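You operate a simulated robot arm through the tools that you are given. There is no shell and no other tool.

The job below is to be done with a simulated robot arm. You get a single attempt, and the scene is never put back.

Task
Pump 4 strokes of grease into block No 52 and put it back.
Fine: bearing block in the yellow cradle, yellow lever down on it, pump the black lever, yellow lever up after. Set down upright: what you pick out.

Only the result counts: the job must be done as asked and must still hold three seconds after the hand-in. Knocking over, shifting, dropping, spilling or breaking anything else fails it.

Robot
A 6-joint arm with a fingered hand, fixed in place. Base frame: the origin is on the floor under the middle of its stand, x ahead of it, y to its left, z up; the work surface is at about z = 0.88. Readings come in m, degrees, newtons and seconds.
With the tool pointing down near the work surface it reaches from about 0.34 to 0.74 m from the base axis. Its first joint turns from -115.0 to 115.0 degrees. Payload 4 kg.
The TCP is the grasp point between the finger pads, 0.026 m short of the fingertips. In the tool frame z runs along the fingers and y along their closing line. The gripper opens to 0.132 m; its body begins 0.073 m behind the TCP. The gripper is a hand of 4 fingers: y runs from the thumb to the fingers, the wrist lies at [0, 0, -0.239] in the tool frame, and closing takes about 1.5 s.
Orientation is told as [roll, pitch, yaw] about the base's x, y, z axes, in that order, counted from this pose: with the fingers straight down and closing along the base's y, the tool's x points along the base's -x, its y along +y and its z along -z.

Tools
- The arm moves only by the tool move_arm. Its argument "rows" is a list of rows, each an object of numbers (a shift or turn left out is 0, a gripper value left out holds the last): "dx", "dy", "dz": the shift along the tool's x, y, z in units of 250 mm (1.0 is 250 mm); "ax", "ay", "az": the turn, a rotation vector about the tool's x, y, z in units of 60 degrees (1.0 is 60 degrees); "jaw": the gripper command, from -1 (shut) to 1 (fully open), values between in proportion. In form: [{"dx": .., "dy": .., "dz": .., "ax": .., "ay": .., "az": .., "jaw": ..}, ...]. A call has 1 to 20 rows; each row is the pose to reach, as a shift and turn from the pose commanded when the call began, along the tool's axes at that moment. A call with a number of a shift or a turn outside -1 to 1 is refused whole. Rows are played at 5 a second. More than 0.05 m and 8.6 degrees between two rows, or a gripper value outside its range, and nothing of the call is played. A pose out of reach is approached as far as the arm can. The call stops where the force on the tool passes 90 N (or 10 N more than at its start, if that is more) or the arm is blocked; 0.2 s more then pass. The fingers move at their own pace (about 0.153 m/s each) and stop on an object; they squeeze with about 26 N. The grip force told is the motor's: it shows also when the fingers shut on nothing. Time passes only in rows, and 0.2 s behind the last, so rows that repeat a pose let the fingers close. The reply holds the time, the measured pose of the TCP, the force on the tool along the base axes, the opening and the grip force, in the units named above and with some noise, with the torque about the TCP (base axes, N m) and any sound that the robot's microphone picked up.
- Cameras (640 x 400 px; columns grow to the right, rows downward): "scene" is fixed at [0.2191, 0.6483, 1.4852]; the picture's right is [-0.89, -0.45, 0.00], its down [-0.33, 0.65, -0.69] and it looks along [0.31, -0.61, -0.73] (base axes); focal length 274 px, centre (320, 200). "wrist" rides on the gripper at [0.068, 0.002, -0.097] in the tool frame; the picture's right is [-0.03, 1.00, 0.00], its down [-0.82, -0.02, -0.58] and it looks along [-0.58, -0.01, 0.82] (tool axes); focal length 270 px, centre (320, 200). There is no depth. A picture from a camera that has moved, and an enlarged one, comes with that camera's place and axes in the base frame and with its lens.
- snapshot(camera): a new picture of that camera. No time passes.
- slide_trunk(by): slides the trunk up (or, below 0, down) by that many m; the arm rides with it, the base frame stays. It gives what a move gives, with no picture.
- preshape(shape): the hand has 4 fingers and takes this shape, open, in about a second: jaw (thumb against the fingers, like two jaws); tri (thumb and two fingers); tip (a fingertip pinch); poke (one finger out to press); point (the index stretched); flat (the hand flat); cup (the hand cupped); fist (a fist). The gripper value then closes the fingers along that shape, each until it touches; the sizes above hold for jaw. It gives what a move gives, with no picture.
- enlarge(camera, box): a new picture of the part [left, top, right, bottom] of that camera's present view, enlarged. No time passes.
- job_done(): hands the job in; it is judged then, once.

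Places have to be worked out from the pictures, the camera data and where the tool is seen. Open the gripper and draw the arm clear of the work before you hand the job in, unless the task says otherwise.

The tools are called as a command line: name --argument value ..., lists and objects as JSON in quotes. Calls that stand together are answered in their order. move_arm: Moves the arm, as the interface text tells. Its arguments: {"type":"object","properties":{"rows":{"type":"array","items":{"type":"object","properties":{"dx":{"type":"number"},"dy":{"type":"number"},"dz":{"type":"number"},"ax":{"type":"number"},"ay":{"type":"number"},"az":{"type":"number"},"jaw":{"type":"number"}}}}},"required":["rows"]} The other tools are called the same way: slide_trunk (by) moves the trunk up or down; preshape (shape) gives the hand a shape; snapshot (camera) takes a picture; enlarge (camera, box) takes an enlarged picture of a part of a camera's view; job_done () hands the job in.

At the start:

```text
time: 0.0
position: [0.2587, 0.3173, 1.2771]
ee_rot: [0.0, 0.1, 0.0]
wrist_force: [-0.7, -0.5, -1.2]
torque: [0.04, -0.01, 0.03]
width: 0.1319
grip_force: 0.1
shape: jaw
trunk travel left (down, up): [-0.925, 0.065]
```

scene: 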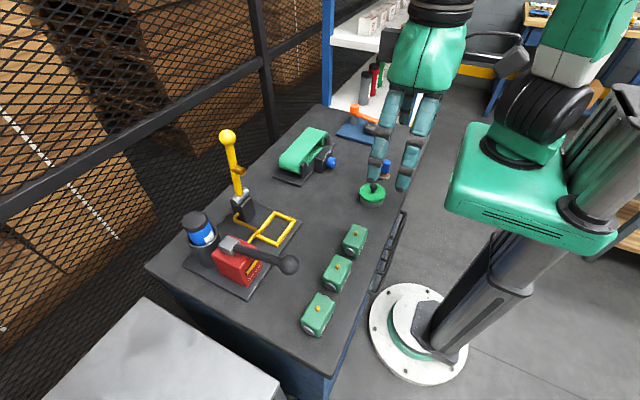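
wrist: 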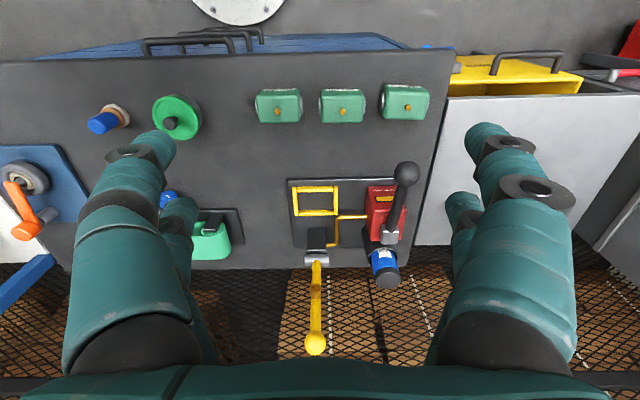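

The pictures show three green bearing blocks, the grease rig with a yellow cradle, a yellow lever and a black pump lever. I'll enlarge the views to find No 52 and the details.

enlarge --camera "scene" --box '[280, 210, 400, 350]'

enlarge --camera "wrist" --box '[240, 70, 450, 140]'

enlarge --camera "scene" --box '[160, 110, 320, 310]'

enlarge --camera "wrist" --box '[270, 150, 450, 370]'

```text
2.86 times, centred on (340, 280) of scene
camera zoom: at [0.2191, 0.6483, 1.4852], right [-0.89, -0.45, 0.0], down [-0.33, 0.65, -0.69], along [0.31, -0.61, -0.73], focal length 783 px, centre (263, -29)
```

zoom: 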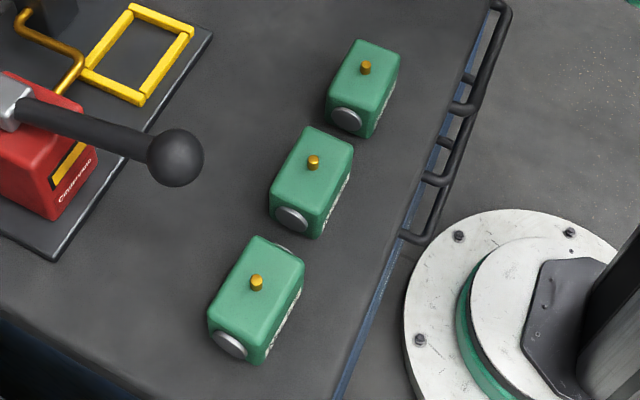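

```text
3.05 times, centred on (345, 105) of wrist
camera zoom: at [0.1903, 0.3182, 1.3738], right [0.03, 1.0, 0.0], down [0.82, -0.02, 0.58], along [0.58, -0.01, -0.82], focal length 824 px, centre (244, 490)
```

zoom: 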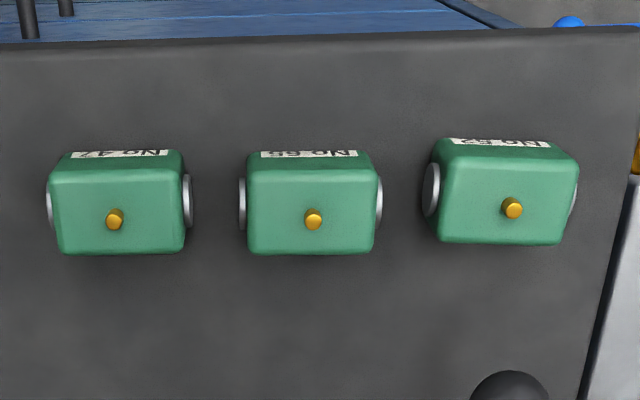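

```text
2.00 times, centred on (240, 210) of scene
camera zoom: at [0.2191, 0.6483, 1.4852], right [-0.89, -0.45, 0.0], down [-0.33, 0.65, -0.69], along [0.31, -0.61, -0.73], focal length 548 px, centre (480, 180)
```

zoom: 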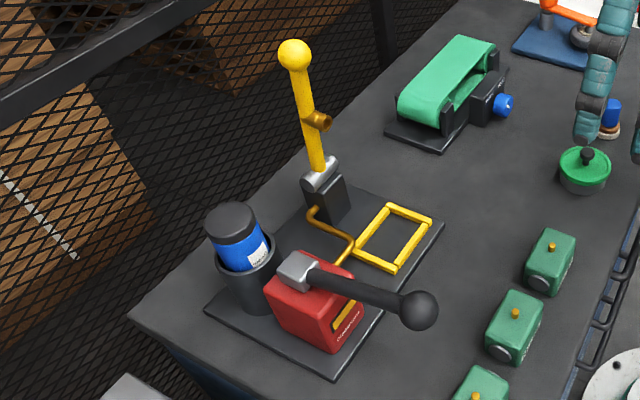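

```text
1.82 times, centred on (360, 260) of wrist
camera zoom: at [0.1903, 0.3182, 1.3738], right [0.03, 1.0, 0.0], down [0.82, -0.02, 0.58], along [0.58, -0.01, -0.82], focal length 491 px, centre (247, 91)
```

zoom: 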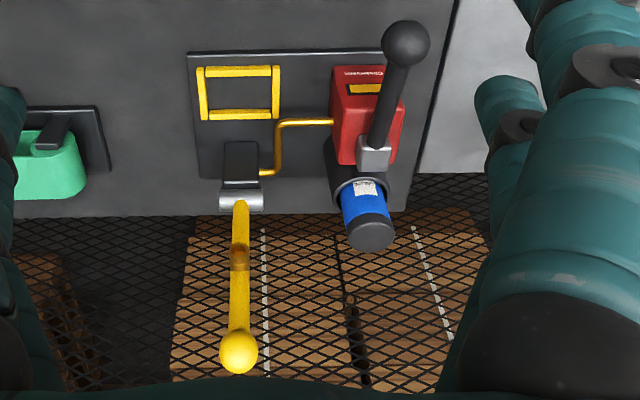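

The labels face the robot and read upside down here; the block on the right seems to be No 52. I'll enlarge further to check.

enlarge --camera "wrist" --box '[380, 80, 430, 105]'

enlarge --camera "wrist" --box '[315, 80, 365, 105]'

enlarge --camera "wrist" --box '[250, 80, 300, 105]'

```text
12.80 times, centred on (405, 92) of wrist
camera zoom: at [0.1903, 0.3182, 1.3738], right [0.03, 1.0, 0.0], down [0.82, -0.02, 0.58], along [0.58, -0.01, -0.82], focal length 3460 px, centre (-768, 1576)
```

zoom: 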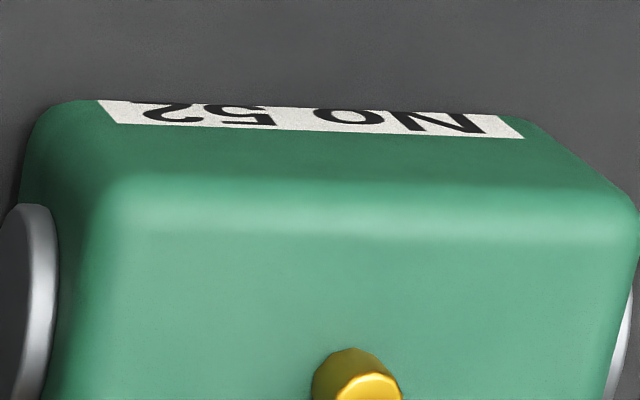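

```text
12.80 times, centred on (340, 92) of wrist
camera zoom: at [0.1903, 0.3182, 1.3738], right [0.03, 1.0, 0.0], down [0.82, -0.02, 0.58], along [0.58, -0.01, -0.82], focal length 3460 px, centre (64, 1576)
```

zoom: 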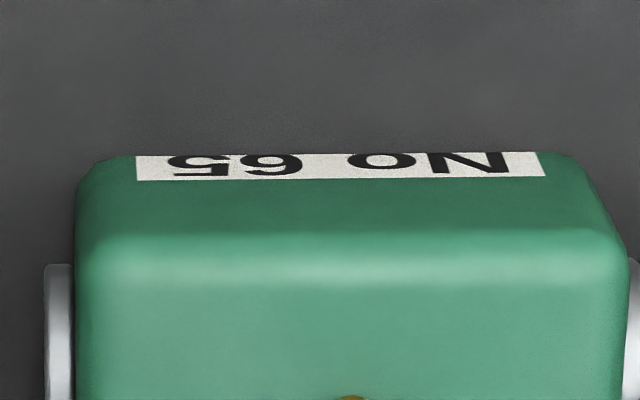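

```text
12.80 times, centred on (275, 92) of wrist
camera zoom: at [0.1903, 0.3182, 1.3738], right [0.03, 1.0, 0.0], down [0.82, -0.02, 0.58], along [0.58, -0.01, -0.82], focal length 3460 px, centre (896, 1576)
```

zoom: 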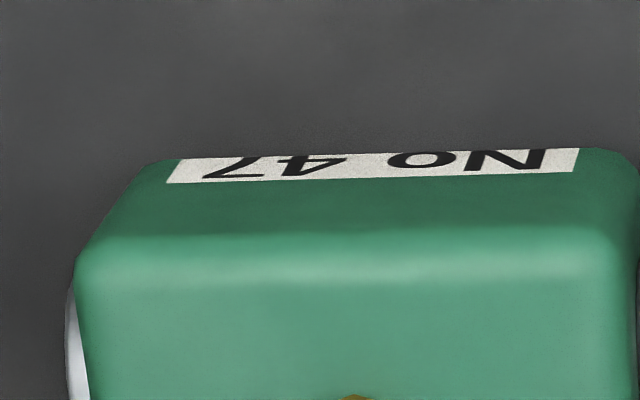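

No 52 is the block with the largest y, at about (0.322, 0.458). The cradle is around (0.526, 0.305) and the pump ball around (0.389, 0.441, 1.03). I'll look at the hand in the scene view to judge its width before planning the grasp.

enlarge --camera "scene" --box '[340, 0, 540, 220]'

enlarge --camera "scene" --box '[290, 220, 370, 340]'

enlarge --camera "scene" --box '[180, 200, 310, 300]'

```text
1.82 times, centred on (440, 110) of scene
camera zoom: at [0.2191, 0.6483, 1.4852], right [-0.89, -0.45, 0.0], down [-0.33, 0.65, -0.69], along [0.31, -0.61, -0.73], focal length 498 px, centre (102, 364)
```

zoom: 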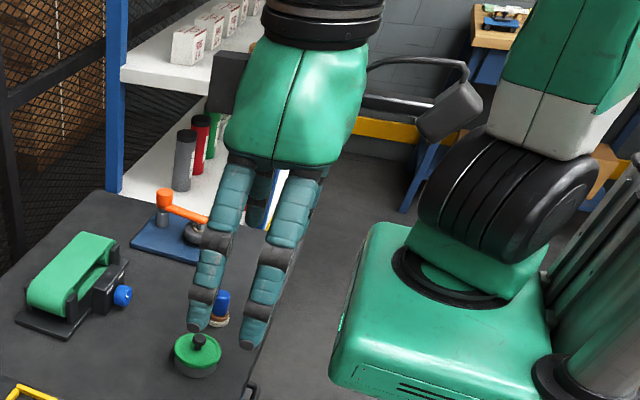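

```text
3.33 times, centred on (330, 280) of scene
camera zoom: at [0.2191, 0.6483, 1.4852], right [-0.89, -0.45, 0.0], down [-0.33, 0.65, -0.69], along [0.31, -0.61, -0.73], focal length 914 px, centre (287, -67)
```

zoom: 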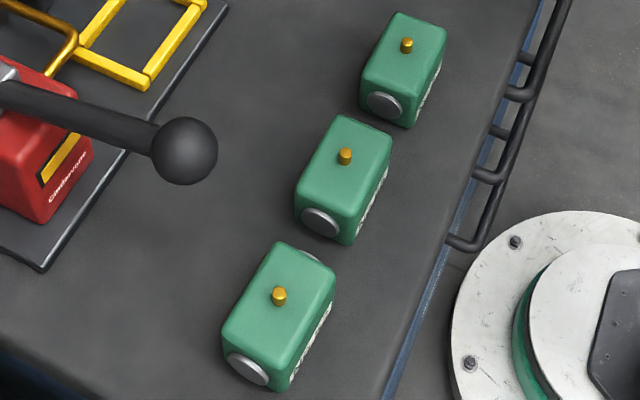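

```text
4.00 times, centred on (245, 250) of scene
camera zoom: at [0.2191, 0.6483, 1.4852], right [-0.89, -0.45, 0.0], down [-0.33, 0.65, -0.69], along [0.31, -0.61, -0.73], focal length 1096 px, centre (620, 0)
```

zoom: 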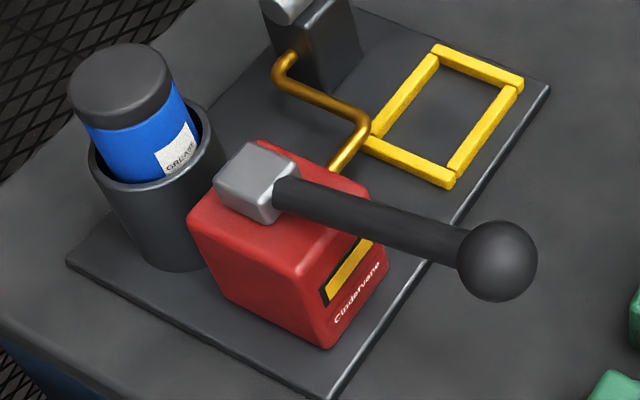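

The hand seems to have two fingers on each side, with a palm about 0.08–0.09 m wide. I'll turn the yaw by −90° in place so the jaw closes along x, across the block's narrow side, and then look at its real extent.

move_arm --rows '[{"az": 0.125}, {"az": 0.25}, {"az": 0.375}, {"az": 0.5}, {"az": 0.625}, {"az": 0.75}, {"az": 0.875}, {"az": 1.0}]'

```text
time: 1.8
position: [0.2584, 0.3166, 1.2767]
ee_rot: [0.0, 0.0, -60.0]
wrist_force: [-0.3, 0.3, -0.2]
torque: [0.01, 0.0, 0.02]
width: 0.1319
grip_force: 0.0
shape: jaw
trunk travel left (down, up): [-0.925, 0.065]
```

The turn went as expected. I'll finish the remaining 30° and then look.

move_arm --rows '[{"az": 0.125}, {"az": 0.25}, {"az": 0.375}, {"az": 0.5}]'

snapshot --camera "scene"

snapshot --camera "wrist"

```text
time: 2.8
position: [0.2582, 0.3164, 1.2773]
ee_rot: [0.0, 0.1, -90.2]
wrist_force: [0.5, 0.2, -0.3]
torque: [0.01, 0.0, 0.01]
width: 0.1319
grip_force: 0.0
shape: jaw
trunk travel left (down, up): [-0.925, 0.065]
```

```text
taken
```

scene: 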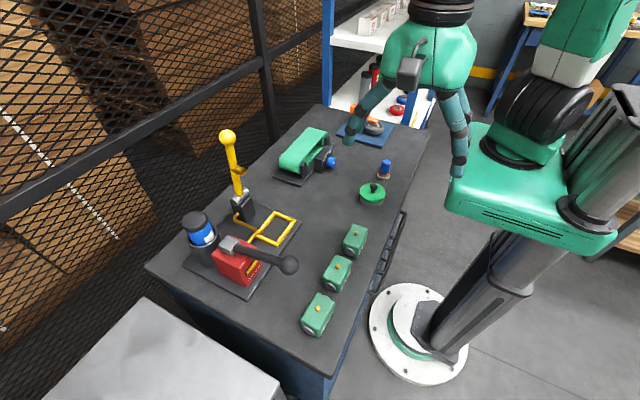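

```text
taken
camera wrist: at [0.2608, 0.3848, 1.374], right [1.0, -0.03, 0.0], down [-0.02, -0.82, 0.58], along [-0.02, -0.58, -0.82], focal length 270 px, centre (320, 200)
```

wrist: 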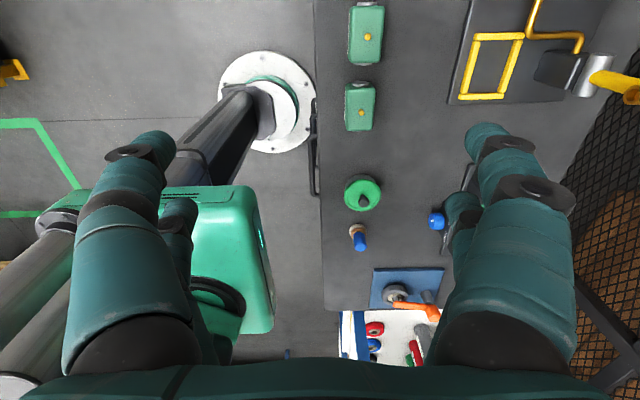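

Now the hand shows its closing side to the scene camera; I'll enlarge it to measure the palm and finger widths.

enlarge --camera "scene" --box '[330, 0, 490, 200]'

```text
2.00 times, centred on (410, 100) of scene
camera zoom: at [0.2191, 0.6483, 1.4852], right [-0.89, -0.45, 0.0], down [-0.33, 0.65, -0.69], along [0.31, -0.61, -0.73], focal length 548 px, centre (140, 400)
```

zoom: 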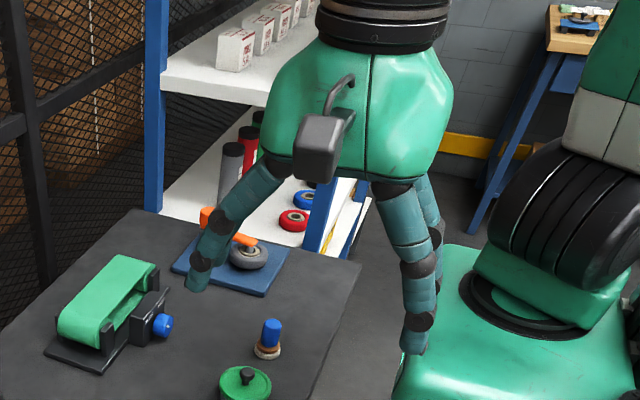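

The palm measures about ±0.045 m along the closing line and ±0.03 m across it. Next I'll move to a viewing pose beyond block 52, at about (0.322, 0.57, 1.18), to measure the block up close.

move_arm --rows '[{"dx": 0.167, "dy": 0.043, "dz": 0.065}, {"dx": 0.333, "dy": 0.085, "dz": 0.13}, {"dx": 0.5, "dy": 0.128, "dz": 0.2}, {"dx": 0.667, "dy": 0.17, "dz": 0.265}, {"dx": 0.833, "dy": 0.213, "dz": 0.33}, {"dx": 1.0, "dy": 0.255, "dz": 0.4}]'

snapshot --camera "wrist"

snapshot --camera "scene"

```text
time: 4.2
position: [0.3211, 0.5676, 1.1766]
ee_rot: [0.0, -0.1, -90.0]
wrist_force: [0.5, -0.7, -0.9]
torque: [-0.05, 0.02, 0.0]
width: 0.132
grip_force: 0.1
shape: jaw
trunk travel left (down, up): [-0.925, 0.065]
```

```text
taken
camera wrist: at [0.3232, 0.6361, 1.2733], right [1.0, -0.03, 0.0], down [-0.02, -0.81, 0.58], along [-0.02, -0.58, -0.81], focal length 270 px, centre (320, 200)
```

wrist: 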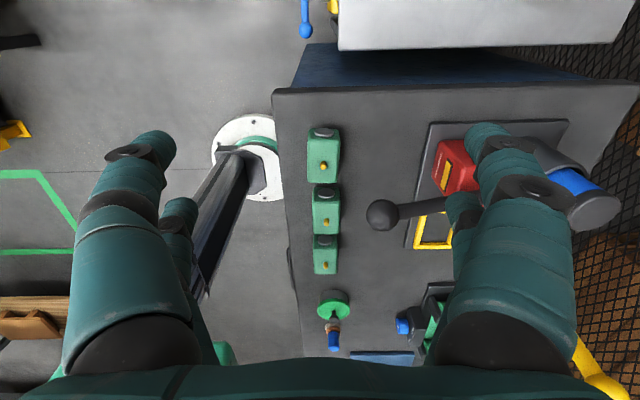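

```text
taken
```

scene: 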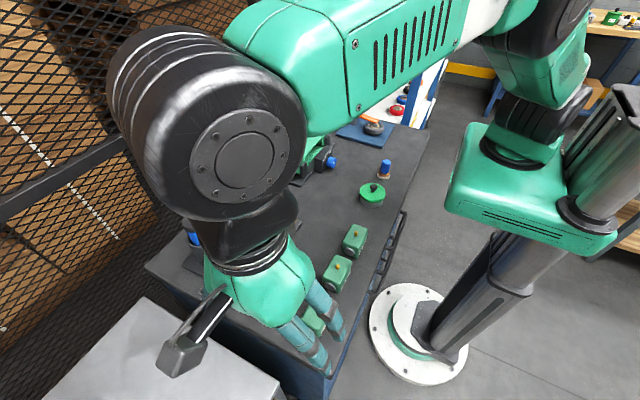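

The wrist camera sees block 52 well, with the ball on its right. I'll enlarge it to measure the edges.

enlarge --camera "wrist" --box '[280, 110, 420, 280]'

enlarge --camera "wrist" --box '[295, 115, 355, 195]'

```text
2.35 times, centred on (350, 195) of wrist
camera zoom: at [0.3232, 0.6361, 1.2733], right [1.0, -0.03, 0.0], down [-0.02, -0.81, 0.58], along [-0.02, -0.58, -0.81], focal length 636 px, centre (249, 212)
```

zoom: 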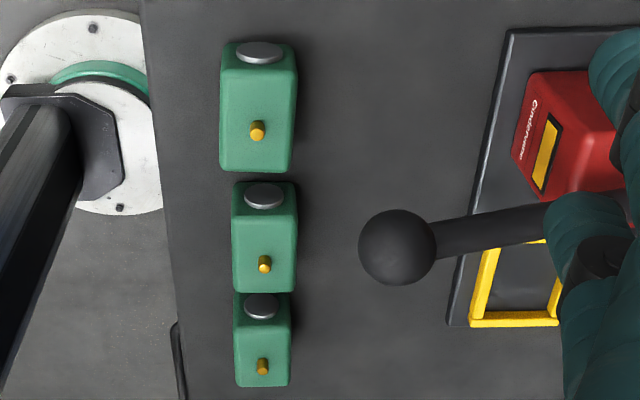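

```text
5.00 times, centred on (325, 155) of wrist
camera zoom: at [0.3232, 0.6361, 1.2733], right [1.0, -0.03, 0.0], down [-0.02, -0.81, 0.58], along [-0.02, -0.58, -0.81], focal length 1351 px, centre (295, 425)
```

zoom: 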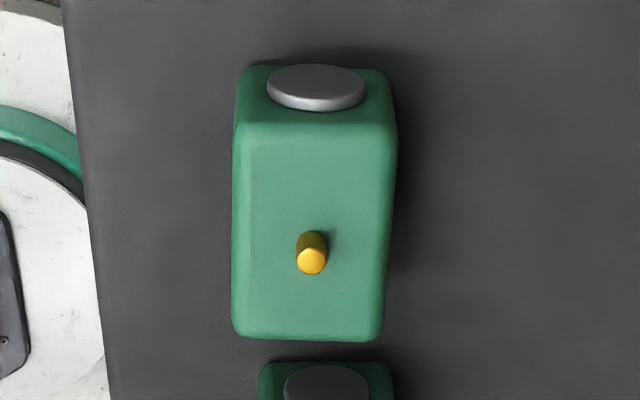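

Block 52's top centre is near (0.323, 0.455), it is about 0.044 × 0.066 × 0.045 m and yawed about −3°. The ball is at (0.391, 0.440, 1.03), so I'll grip across x and come in from +y with a 12° tilt to keep the palm clear of it. First I'll set the yaw and part-close the jaw.

move_arm --rows '[{"az": 0.05, "jaw": 0.3}, {"az": 0.05, "jaw": 0.3}, {"az": 0.05, "jaw": 0.3}]'

move_arm --rows '[{"ay": -0.1}, {"ay": -0.2}]'

snapshot --camera "wrist"

```text
time: 5.0
position: [0.3223, 0.5661, 1.1771]
ee_rot: [0.0, -0.1, -93.0]
wrist_force: [0.8, -0.3, 0.3]
torque: [0.0, 0.0, 0.04]
width: 0.0863
grip_force: 0.0
shape: jaw
trunk travel left (down, up): [-0.925, 0.065]
```

```text
time: 5.6
position: [0.3208, 0.5633, 1.1738]
ee_rot: [0.1, -12.2, -93.0]
wrist_force: [0.4, 0.3, -0.2]
torque: [-0.03, 0.01, -0.05]
width: 0.0862
grip_force: 0.0
shape: jaw
out of reach, approached as far as the arm can: row 2
trunk travel left (down, up): [-0.925, 0.065]
```

```text
taken
camera wrist: at [0.3276, 0.6514, 1.254], right [1.0, -0.08, 0.0], down [-0.06, -0.67, 0.74], along [-0.05, -0.73, -0.68], focal length 270 px, centre (320, 200)
```

wrist: 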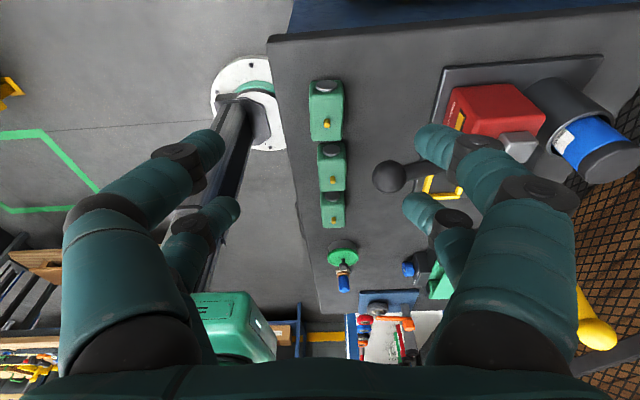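

The pose is just at the edge of reach at this height, and lowering should bring it back inside. I'll descend part way at y ≈ 0.565, clear of the block and the ball.

move_arm --rows '[{"dx": 0.03, "dy": 0.001, "dz": 0.16}, {"dx": 0.06, "dy": 0.002, "dz": 0.32}, {"dx": 0.1, "dy": 0.004, "dz": 0.48}, {"dx": 0.12, "dy": 0.005, "dz": 0.6}]'

snapshot --camera "wrist"

snapshot --camera "scene"

```text
time: 6.6
position: [0.3234, 0.562, 1.0211]
ee_rot: [-0.1, -11.9, -93.0]
wrist_force: [1.6, -1.1, -0.4]
torque: [0.0, 0.02, -0.01]
width: 0.0862
grip_force: 0.1
shape: jaw
trunk travel left (down, up): [-0.925, 0.065]
```

```text
taken
camera wrist: at [0.3288, 0.6486, 1.1014], right [1.0, -0.08, 0.01], down [-0.06, -0.68, 0.73], along [-0.05, -0.73, -0.68], focal length 270 px, centre (320, 200)
```

wrist: 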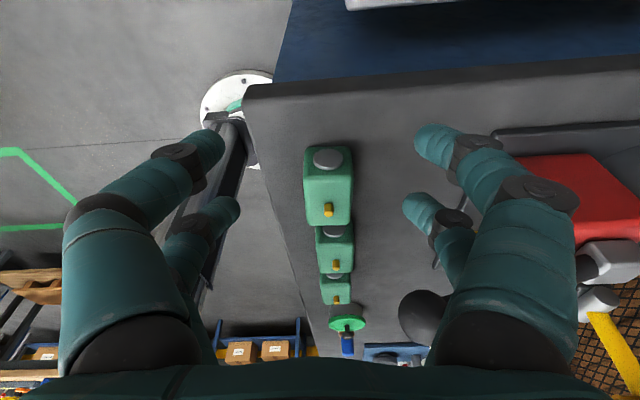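

```text
taken
```

scene: 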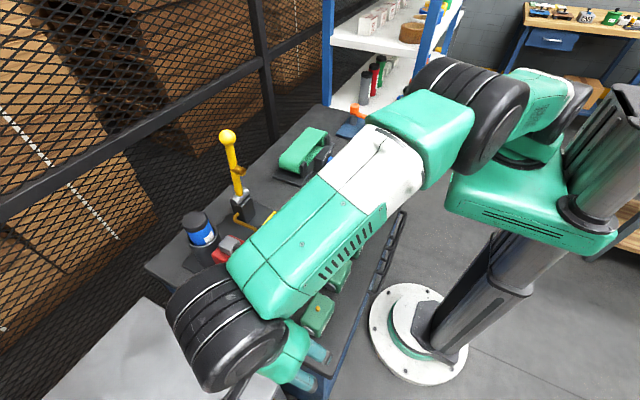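

The block sits between the jaw lines and the ball is off to the right. I'll descend to TCP z ≈ 0.93, still at y ≈ 0.56.

move_arm --rows '[{"dx": 0.025, "dz": 0.12}, {"dx": 0.05, "dz": 0.24}, {"dx": 0.075, "dz": 0.352}]'

snapshot --camera "wrist"

snapshot --camera "scene"

```text
time: 7.4
position: [0.3224, 0.563, 0.9294]
ee_rot: [-0.1, -12.1, -92.9]
wrist_force: [0.3, -0.2, 0.4]
torque: [0.0, 0.02, -0.01]
width: 0.086
grip_force: 0.1
shape: jaw
trunk travel left (down, up): [-0.925, 0.065]
```

```text
taken
camera wrist: at [0.3284, 0.649, 1.0104], right [1.0, -0.08, 0.01], down [-0.06, -0.68, 0.73], along [-0.05, -0.73, -0.68], focal length 270 px, centre (320, 200)
```

wrist: 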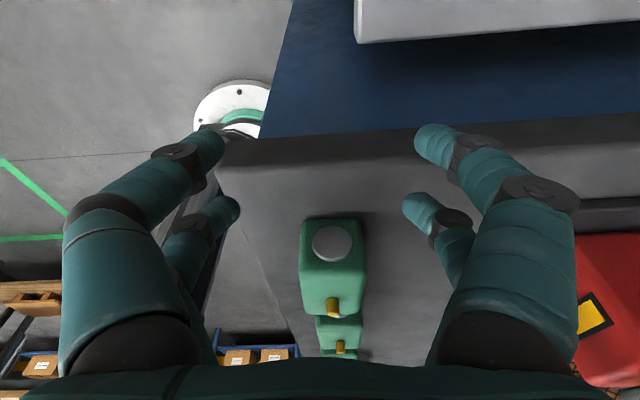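

```text
taken
```

scene: 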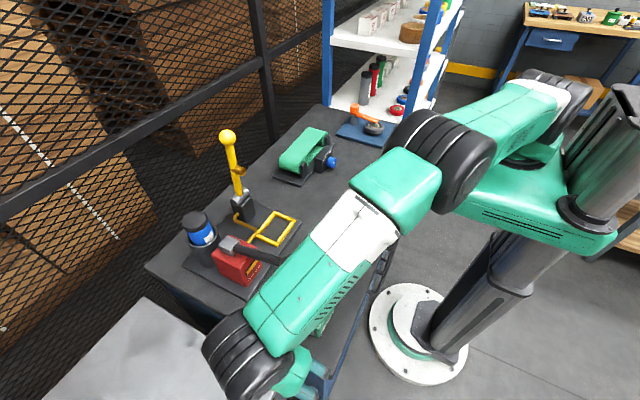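

The ring centre comes out at x ≈ 0.325, y ≈ 0.492, which agrees with the block estimate. I'll slide the open jaws in along −y until they straddle the block.

move_arm --rows '[{"dx": -0.1, "dy": 0.006, "dz": 0.021}, {"dx": -0.2, "dy": 0.012, "dz": 0.043}, {"dx": -0.3, "dy": 0.018, "dz": 0.064}, {"dx": -0.36, "dy": 0.022, "dz": 0.077}, {"dx": -0.412, "dy": 0.025, "dz": 0.088}]'

snapshot --camera "wrist"

snapshot --camera "scene"

```text
time: 8.6
position: [0.3211, 0.4575, 0.9325]
ee_rot: [-0.1, -12.0, -93.0]
wrist_force: [-0.2, 0.7, -0.2]
torque: [0.0, -0.01, 0.0]
width: 0.0863
grip_force: 0.0
shape: jaw
trunk travel left (down, up): [-0.925, 0.065]
```

```text
taken
camera wrist: at [0.3287, 0.5432, 1.0124], right [1.0, -0.08, 0.01], down [-0.06, -0.68, 0.73], along [-0.05, -0.73, -0.68], focal length 270 px, centre (320, 200)
```

wrist: 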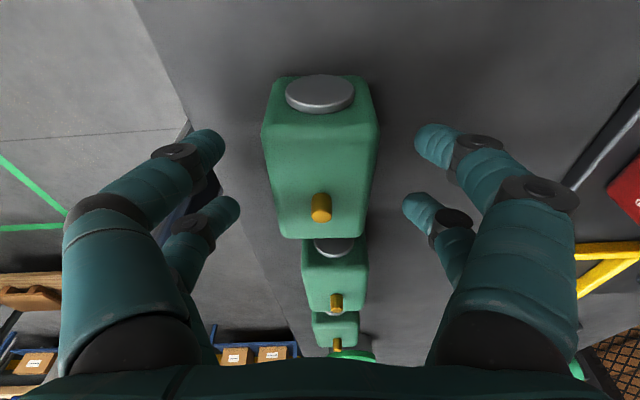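

```text
taken
```

scene: 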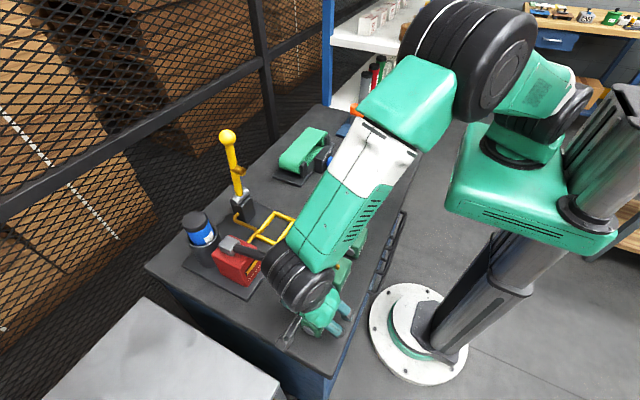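

The block is centred between the fingers and nothing has been touched. I'll lower 4 mm more and close the jaw on it.

move_arm --rows '[{"dx": 0.003, "dz": 0.016, "jaw": 0.3}, {"dx": 0.003, "dz": 0.016, "jaw": 0.0}, {"dx": 0.003, "dz": 0.016, "jaw": -0.3}, {"dx": 0.003, "dz": 0.016, "jaw": -1}, {"dx": 0.003, "dz": 0.016, "jaw": -1}, {"dx": 0.003, "dz": 0.016, "jaw": -1}, {"dx": 0.003, "dz": 0.016, "jaw": -1}, {"dx": 0.003, "dz": 0.016, "jaw": -1}]'

snapshot --camera "wrist"

```text
time: 10.4
position: [0.3225, 0.4564, 0.9272]
ee_rot: [0.0, -12.0, -93.0]
wrist_force: [-0.4, -0.8, 0.0]
torque: [0.02, 0.01, 0.02]
width: 0.039
grip_force: 25.9
shape: jaw
trunk travel left (down, up): [-0.925, 0.065]
```

```text
taken
camera wrist: at [0.3291, 0.5435, 1.0075], right [1.0, -0.08, 0.01], down [-0.06, -0.68, 0.74], along [-0.05, -0.73, -0.68], focal length 270 px, centre (320, 200)
```

wrist: 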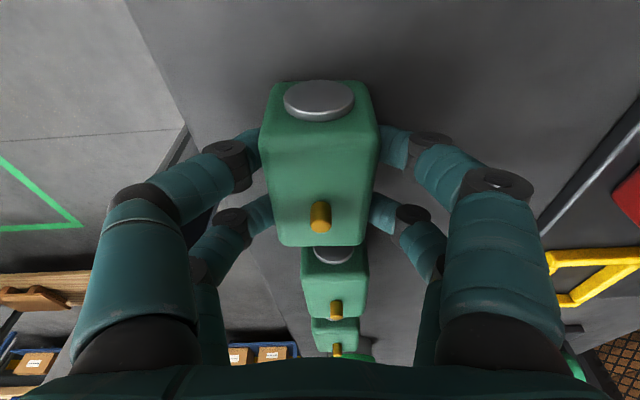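

The grip is firm at 26 N with the block centred. Because a knuckle sits just under the pump ball, I'll lift only 8 mm and back out along +y before rising further.

move_arm --rows '[{"dx": -0.004, "dz": -0.0196}, {"dx": -0.0067, "dz": -0.0313}, {"dx": -0.0067, "dz": -0.0313}]'

snapshot --camera "wrist"

enlarge --camera "scene" --box '[220, 220, 400, 360]'

```text
time: 11.2
position: [0.3231, 0.4565, 0.9337]
ee_rot: [0.0, -12.0, -93.0]
wrist_force: [0.4, -0.1, -5.3]
torque: [0.02, -0.01, -0.01]
width: 0.0391
grip_force: 26.2
shape: jaw
trunk travel left (down, up): [-0.925, 0.065]
```

```text
taken
camera wrist: at [0.3295, 0.5432, 1.0151], right [1.0, -0.08, 0.01], down [-0.06, -0.68, 0.74], along [-0.05, -0.73, -0.68], focal length 270 px, centre (320, 200)
```

wrist: 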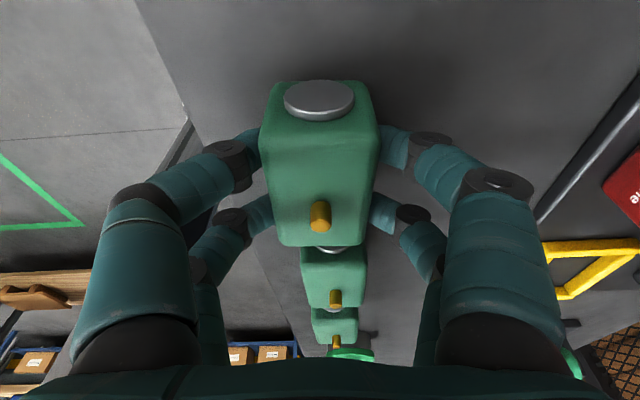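

```text
2.86 times, centred on (310, 290) of scene
camera zoom: at [0.2191, 0.6483, 1.4852], right [-0.89, -0.45, 0.0], down [-0.33, 0.65, -0.69], along [0.31, -0.61, -0.73], focal length 783 px, centre (349, -57)
```

zoom: 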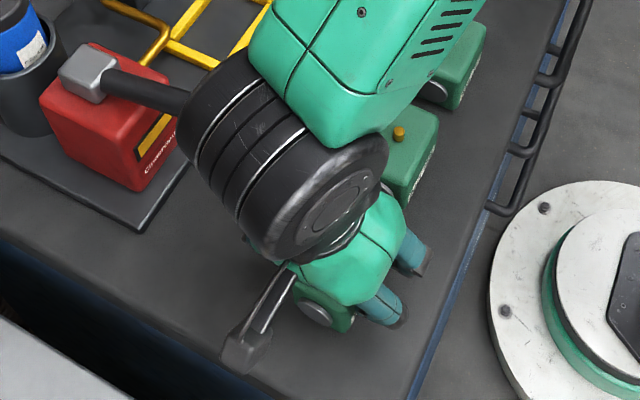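

The block is lifted (about 5 N of weight) and hasn't moved in the grip. Now I back out along +y by 0.1 m.

move_arm --rows '[{"dx": 0.078, "dy": -0.004, "dz": -0.017}, {"dx": 0.156, "dy": -0.008, "dz": -0.033}, {"dx": 0.274, "dy": -0.015, "dz": -0.058}, {"dx": 0.391, "dy": -0.021, "dz": -0.083}]'

snapshot --camera "wrist"

```text
time: 12.2
position: [0.3239, 0.5573, 0.9334]
ee_rot: [0.0, -12.1, -93.0]
wrist_force: [-1.0, 0.6, -6.7]
torque: [0.01, 0.01, -0.01]
width: 0.039
grip_force: 25.9
shape: jaw
trunk travel left (down, up): [-0.925, 0.065]
```

```text
taken
camera wrist: at [0.3301, 0.6436, 1.0142], right [1.0, -0.08, 0.0], down [-0.06, -0.67, 0.74], along [-0.05, -0.73, -0.68], focal length 270 px, centre (320, 200)
```

wrist: 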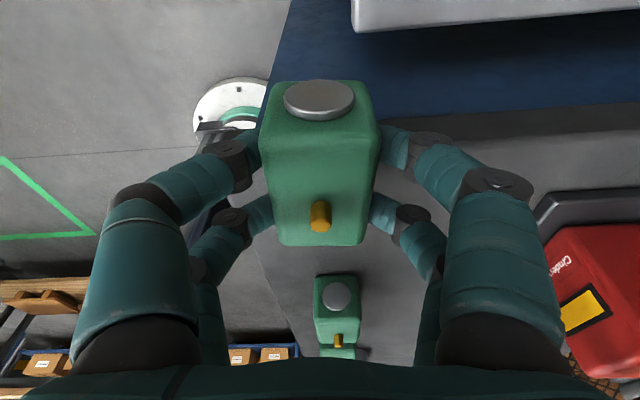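

The block is clear of everything, so I'll rise to about z = 1.12 and then look at the cradle again.

move_arm --rows '[{"dx": -0.047, "dy": 0.001, "dz": -0.143}, {"dx": -0.094, "dy": 0.002, "dz": -0.286}, {"dx": -0.14, "dy": 0.003, "dz": -0.429}, {"dx": -0.187, "dy": 0.004, "dz": -0.572}, {"dx": -0.234, "dy": 0.004, "dz": -0.715}]'

snapshot --camera "scene"

snapshot --camera "wrist"

```text
time: 13.4
position: [0.3233, 0.536, 1.1221]
ee_rot: [0.0, -12.0, -92.9]
wrist_force: [0.4, -0.7, -6.3]
torque: [0.02, -0.02, -0.01]
width: 0.0387
grip_force: 26.1
shape: jaw
trunk travel left (down, up): [-0.925, 0.065]
```

```text
taken
```

scene: 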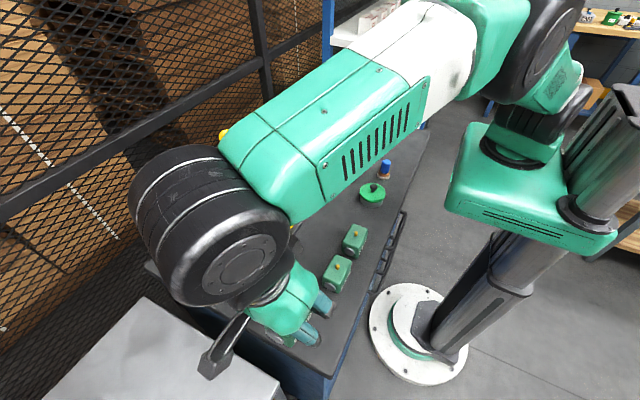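

```text
taken
camera wrist: at [0.3296, 0.623, 1.2032], right [1.0, -0.08, 0.0], down [-0.06, -0.68, 0.74], along [-0.05, -0.73, -0.68], focal length 270 px, centre (320, 200)
```

wrist: 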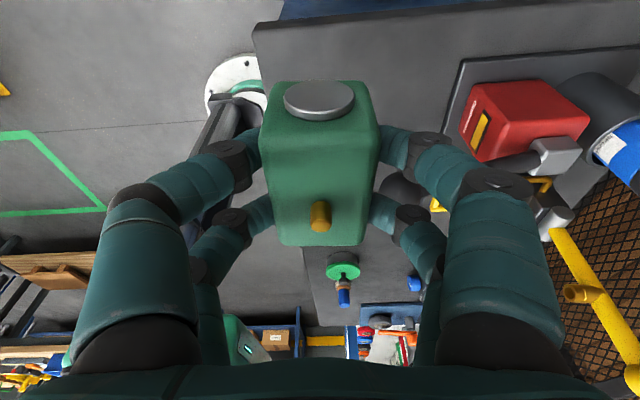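

The arm blocks the scene view of the cradle here. I'll carry the block over to about (0.325, 0.30, 1.15), above the ball's height, so the scene camera can see the cradle freely.

move_arm --rows '[{"dx": -0.1, "dy": 0.004, "dz": -0.05}, {"dx": -0.25, "dy": 0.012, "dz": -0.03}, {"dx": -0.42, "dy": 0.021, "dz": 0.0}, {"dx": -0.6, "dy": 0.03, "dz": 0.03}, {"dx": -0.78, "dy": 0.04, "dz": 0.06}, {"dx": -0.945, "dy": 0.049, "dz": 0.086}]'

snapshot --camera "scene"

snapshot --camera "wrist"

```text
time: 14.8
position: [0.3232, 0.3004, 1.1509]
ee_rot: [0.0, -11.9, -92.9]
wrist_force: [-0.1, 0.2, -6.2]
torque: [0.05, -0.02, -0.01]
width: 0.0392
grip_force: 26.3
shape: jaw
trunk travel left (down, up): [-0.925, 0.065]
```

```text
taken
```

scene: 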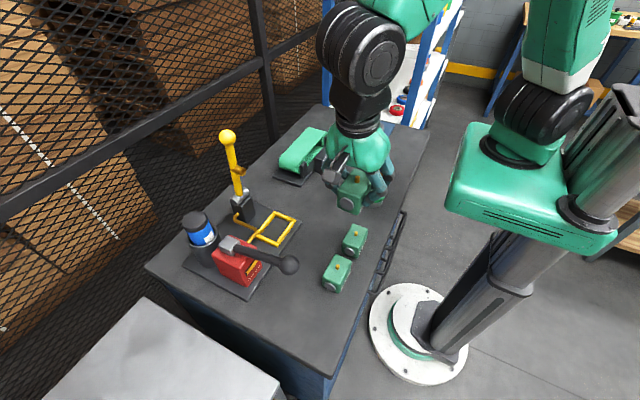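

```text
taken
camera wrist: at [0.329, 0.3865, 1.2318], right [1.0, -0.08, 0.01], down [-0.06, -0.68, 0.73], along [-0.05, -0.73, -0.68], focal length 270 px, centre (320, 200)
```

wrist: 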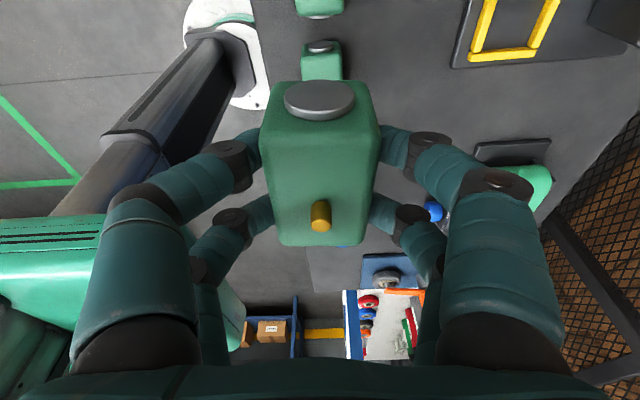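

Now the scene camera has a free view of the rig. I'll enlarge the cradle, yellow lever and coupler for accurate positions.

enlarge --camera "scene" --box '[240, 205, 304, 245]'

enlarge --camera "scene" --box '[200, 120, 280, 230]'

enlarge --camera "scene" --box '[310, 130, 410, 230]'

enlarge --camera "wrist" --box '[440, 0, 600, 100]'

```text
10.00 times, centred on (272, 225) of scene
camera zoom: at [0.2191, 0.6483, 1.4852], right [-0.89, -0.45, 0.0], down [-0.33, 0.65, -0.69], along [0.31, -0.61, -0.73], focal length 2741 px, centre (800, -50)
```

zoom: 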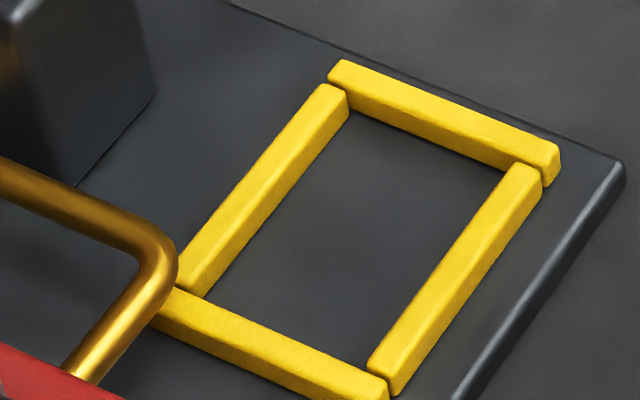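

```text
3.64 times, centred on (240, 175) of scene
camera zoom: at [0.2191, 0.6483, 1.4852], right [-0.89, -0.45, 0.0], down [-0.33, 0.65, -0.69], along [0.31, -0.61, -0.73], focal length 997 px, centre (611, 291)
```

zoom: 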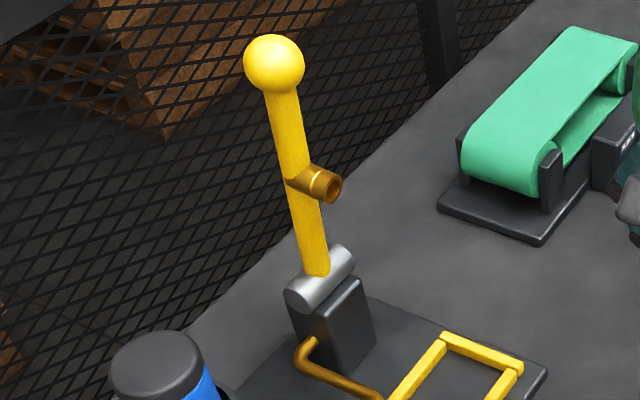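

```text
4.00 times, centred on (360, 180) of scene
camera zoom: at [0.2191, 0.6483, 1.4852], right [-0.89, -0.45, 0.0], down [-0.33, 0.65, -0.69], along [0.31, -0.61, -0.73], focal length 1096 px, centre (160, 280)
```

zoom: 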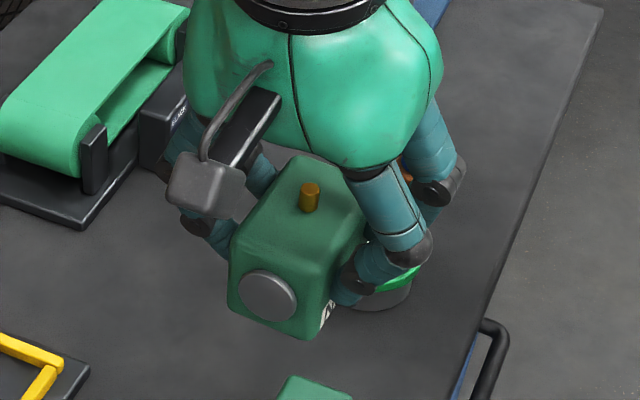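

```text
4.00 times, centred on (520, 50) of wrist
camera zoom: at [0.329, 0.3865, 1.2318], right [1.0, -0.08, 0.01], down [-0.06, -0.68, 0.73], along [-0.05, -0.73, -0.68], focal length 1081 px, centre (-480, 800)
```

zoom: 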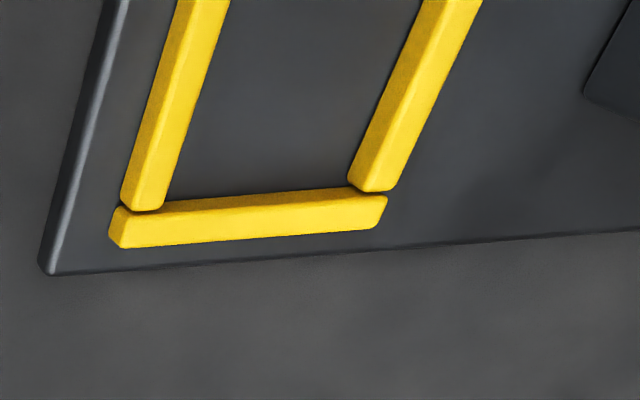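

The cradle's inside measures about x 0.503–0.559, y 0.259–0.336, so its centre is near (0.531, 0.298), with the plate at ≈0.89 and bar tops ≈0.90. The coupler swings down to about x ≈ 0.527. I'll turn the block 3° to square it with the cradle and approach at x = 0.45.

move_arm --rows '[{"ax": -0.0104, "az": -0.0489}, {"ax": -0.0104, "az": -0.0489}]'

move_arm --rows '[{"dx": 0.022, "dy": 0.102, "dz": 0.102}, {"dx": 0.044, "dy": 0.203, "dz": 0.205}, {"dx": 0.066, "dy": 0.305, "dz": 0.307}, {"dx": 0.087, "dy": 0.406, "dz": 0.41}, {"dx": 0.109, "dy": 0.508, "dz": 0.512}]'

snapshot --camera "wrist"

snapshot --camera "scene"

```text
time: 15.4
position: [0.3229, 0.3022, 1.1503]
ee_rot: [0.0, -11.9, -90.0]
wrist_force: [0.0, 0.5, -6.6]
torque: [-0.03, 0.01, -0.04]
width: 0.0387
grip_force: 26.3
shape: jaw
trunk travel left (down, up): [-0.925, 0.065]
```

```text
time: 16.6
position: [0.4509, 0.3015, 1.0179]
ee_rot: [-0.2, -11.9, -90.0]
wrist_force: [-0.3, 0.4, -6.9]
torque: [0.02, 0.0, 0.0]
width: 0.0387
grip_force: 25.7
shape: jaw
trunk travel left (down, up): [-0.925, 0.065]
```

```text
taken
camera wrist: at [0.4537, 0.3882, 1.0981], right [1.0, -0.03, 0.0], down [-0.02, -0.68, 0.74], along [-0.02, -0.73, -0.68], focal length 270 px, centre (320, 200)
```

wrist: 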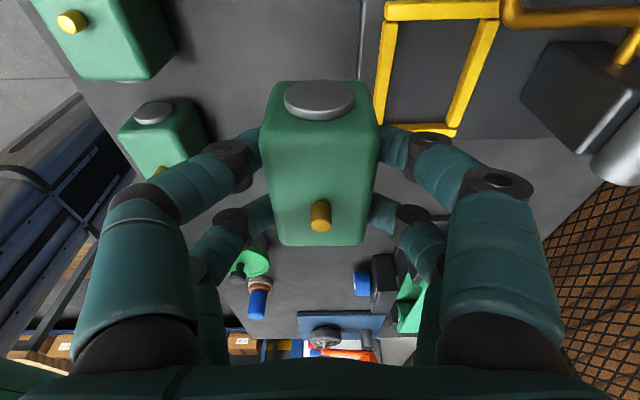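

```text
taken
```

scene: 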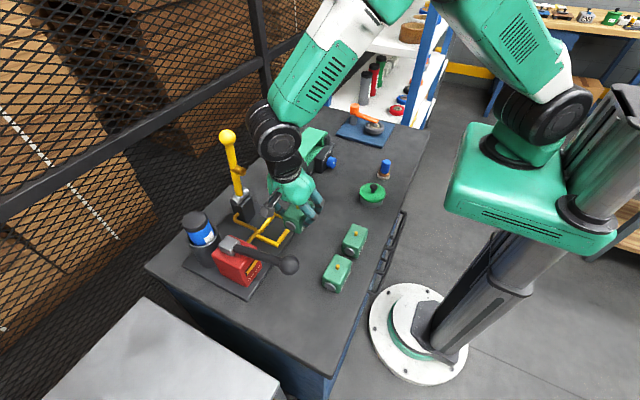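

The wrist camera now has a close view of the cradle. I'll enlarge it to refine its centre.

enlarge --camera "wrist" --box '[360, 0, 520, 140]'

enlarge --camera "wrist" --box '[240, 60, 400, 260]'

enlarge --camera "scene" --box '[190, 110, 350, 300]'

```text
2.86 times, centred on (440, 70) of wrist
camera zoom: at [0.4537, 0.3882, 1.0981], right [1.0, -0.03, 0.0], down [-0.02, -0.68, 0.74], along [-0.02, -0.73, -0.68], focal length 772 px, centre (-23, 571)
```

zoom: 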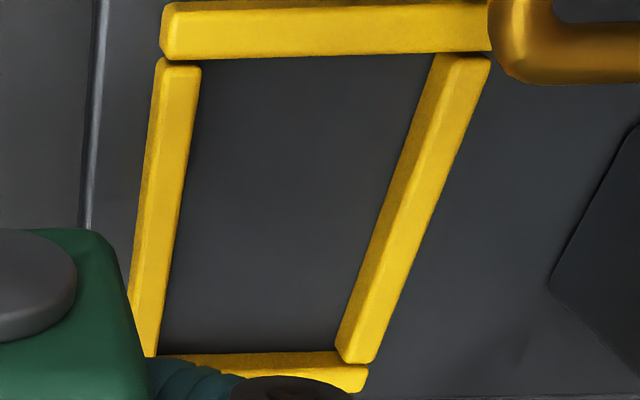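

```text
2.00 times, centred on (320, 160) of wrist
camera zoom: at [0.4537, 0.3882, 1.0981], right [1.0, -0.03, 0.0], down [-0.02, -0.68, 0.74], along [-0.02, -0.73, -0.68], focal length 541 px, centre (320, 280)
```

zoom: 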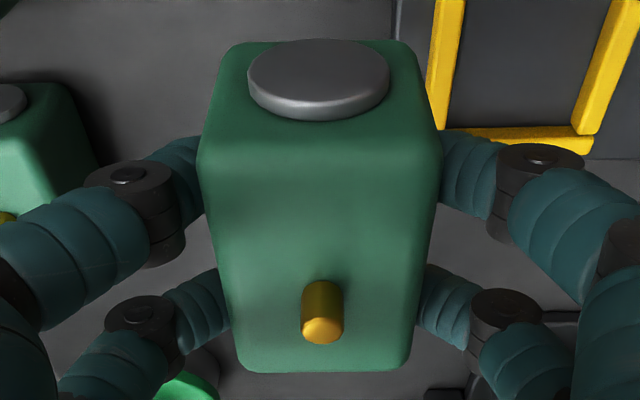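

```text
2.11 times, centred on (270, 205) of scene
camera zoom: at [0.2191, 0.6483, 1.4852], right [-0.89, -0.45, 0.0], down [-0.33, 0.65, -0.69], along [0.31, -0.61, -0.73], focal length 577 px, centre (425, 190)
```

zoom: 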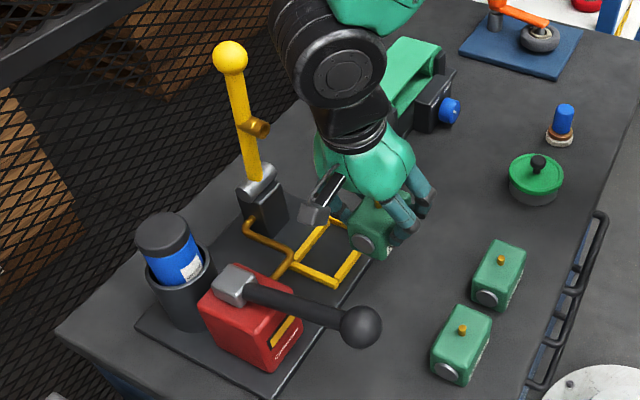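

Both views agree: the cradle's inner centre is ≈(0.5317, 0.2985), and the block's nipple is about 2 mm toward −y from the TCP. I'll move over the cradle at low height, below the yellow lever's coupler.

move_arm --rows '[{"dx": 0.008, "dy": 0.107, "dz": 0.044}, {"dx": 0.015, "dy": 0.213, "dz": 0.087}, {"dx": 0.023, "dy": 0.319, "dz": 0.13}]'

snapshot --camera "wrist"

enlarge --camera "scene" --box '[190, 110, 350, 300]'

```text
time: 17.4
position: [0.5312, 0.3002, 0.9858]
ee_rot: [-0.1, -12.0, -89.9]
wrist_force: [-0.3, -0.2, -6.1]
torque: [0.0, 0.0, 0.01]
width: 0.0388
grip_force: 26.4
shape: jaw
trunk travel left (down, up): [-0.925, 0.065]
```

```text
taken
camera wrist: at [0.5329, 0.3872, 1.0657], right [1.0, -0.02, 0.0], down [-0.02, -0.68, 0.73], along [-0.02, -0.73, -0.68], focal length 270 px, centre (320, 200)
```

wrist: 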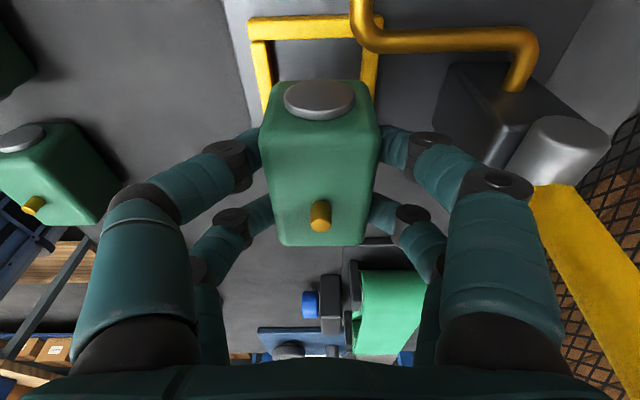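

```text
2.11 times, centred on (270, 205) of scene
camera zoom: at [0.2191, 0.6483, 1.4852], right [-0.89, -0.45, 0.0], down [-0.33, 0.65, -0.69], along [0.31, -0.61, -0.73], focal length 577 px, centre (425, 190)
```

zoom: 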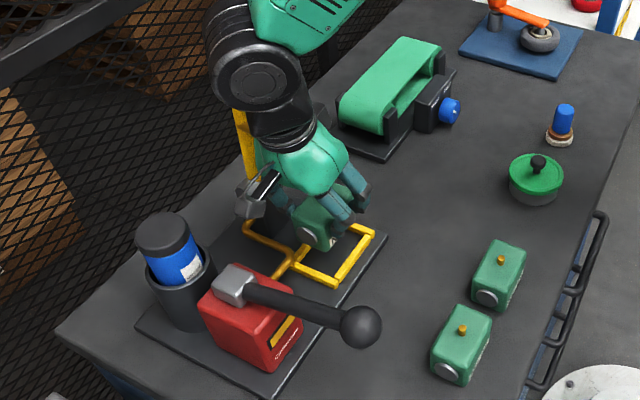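

The block is centred between the frame bars. I'll lower it in small steps to just above the plate.

move_arm --rows '[{"dx": 0.01, "dz": 0.047}, {"dx": 0.02, "dz": 0.094}, {"dx": 0.03, "dz": 0.141}, {"dx": 0.036, "dz": 0.168}]'

snapshot --camera "wrist"

enlarge --camera "scene" --box '[220, 170, 310, 260]'

```text
time: 18.4
position: [0.53, 0.2998, 0.9427]
ee_rot: [0.0, -12.0, -90.0]
wrist_force: [-0.3, 0.4, -5.6]
torque: [0.03, 0.01, -0.01]
width: 0.0385
grip_force: 26.7
shape: jaw
trunk travel left (down, up): [-0.925, 0.065]
```

```text
taken
camera wrist: at [0.532, 0.3873, 1.0232], right [1.0, -0.03, 0.0], down [-0.02, -0.68, 0.73], along [-0.02, -0.73, -0.68], focal length 270 px, centre (320, 200)
```

wrist: 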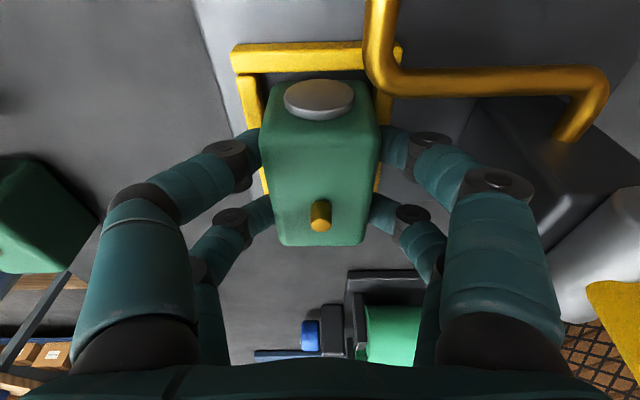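

```text
4.44 times, centred on (265, 215) of scene
camera zoom: at [0.2191, 0.6483, 1.4852], right [-0.89, -0.45, 0.0], down [-0.33, 0.65, -0.69], along [0.31, -0.61, -0.73], focal length 1218 px, centre (564, 133)
```

zoom: 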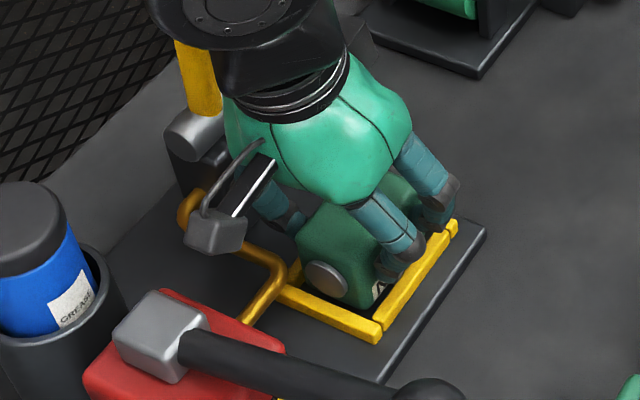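

The block is inside the frame and still hanging freely (−5.6 N). I'll lower it 3 mm at a time until the load comes off.

move_arm --rows '[{"dx": 0.0012, "dz": 0.006}, {"dx": 0.0025, "dz": 0.012}, {"dx": 0.0025, "dz": 0.012}]'

move_arm --rows '[{"dx": 0.0012, "dz": 0.006}, {"dx": 0.0025, "dz": 0.012}, {"dx": 0.0025, "dz": 0.012}]'

```text
time: 19.2
position: [0.5296, 0.3001, 0.9394]
ee_rot: [0.0, -12.0, -90.0]
wrist_force: [-0.4, -0.4, -6.3]
torque: [0.01, -0.01, 0.02]
width: 0.0388
grip_force: 25.5
shape: jaw
trunk travel left (down, up): [-0.925, 0.065]
```

```text
time: 20.0
position: [0.5308, 0.2998, 0.939]
ee_rot: [0.1, -11.8, -90.0]
wrist_force: [0.1, 1.0, 10.3]
torque: [0.06, 0.04, -0.02]
width: 0.0389
grip_force: 25.5
shape: jaw
trunk travel left (down, up): [-0.925, 0.065]
```

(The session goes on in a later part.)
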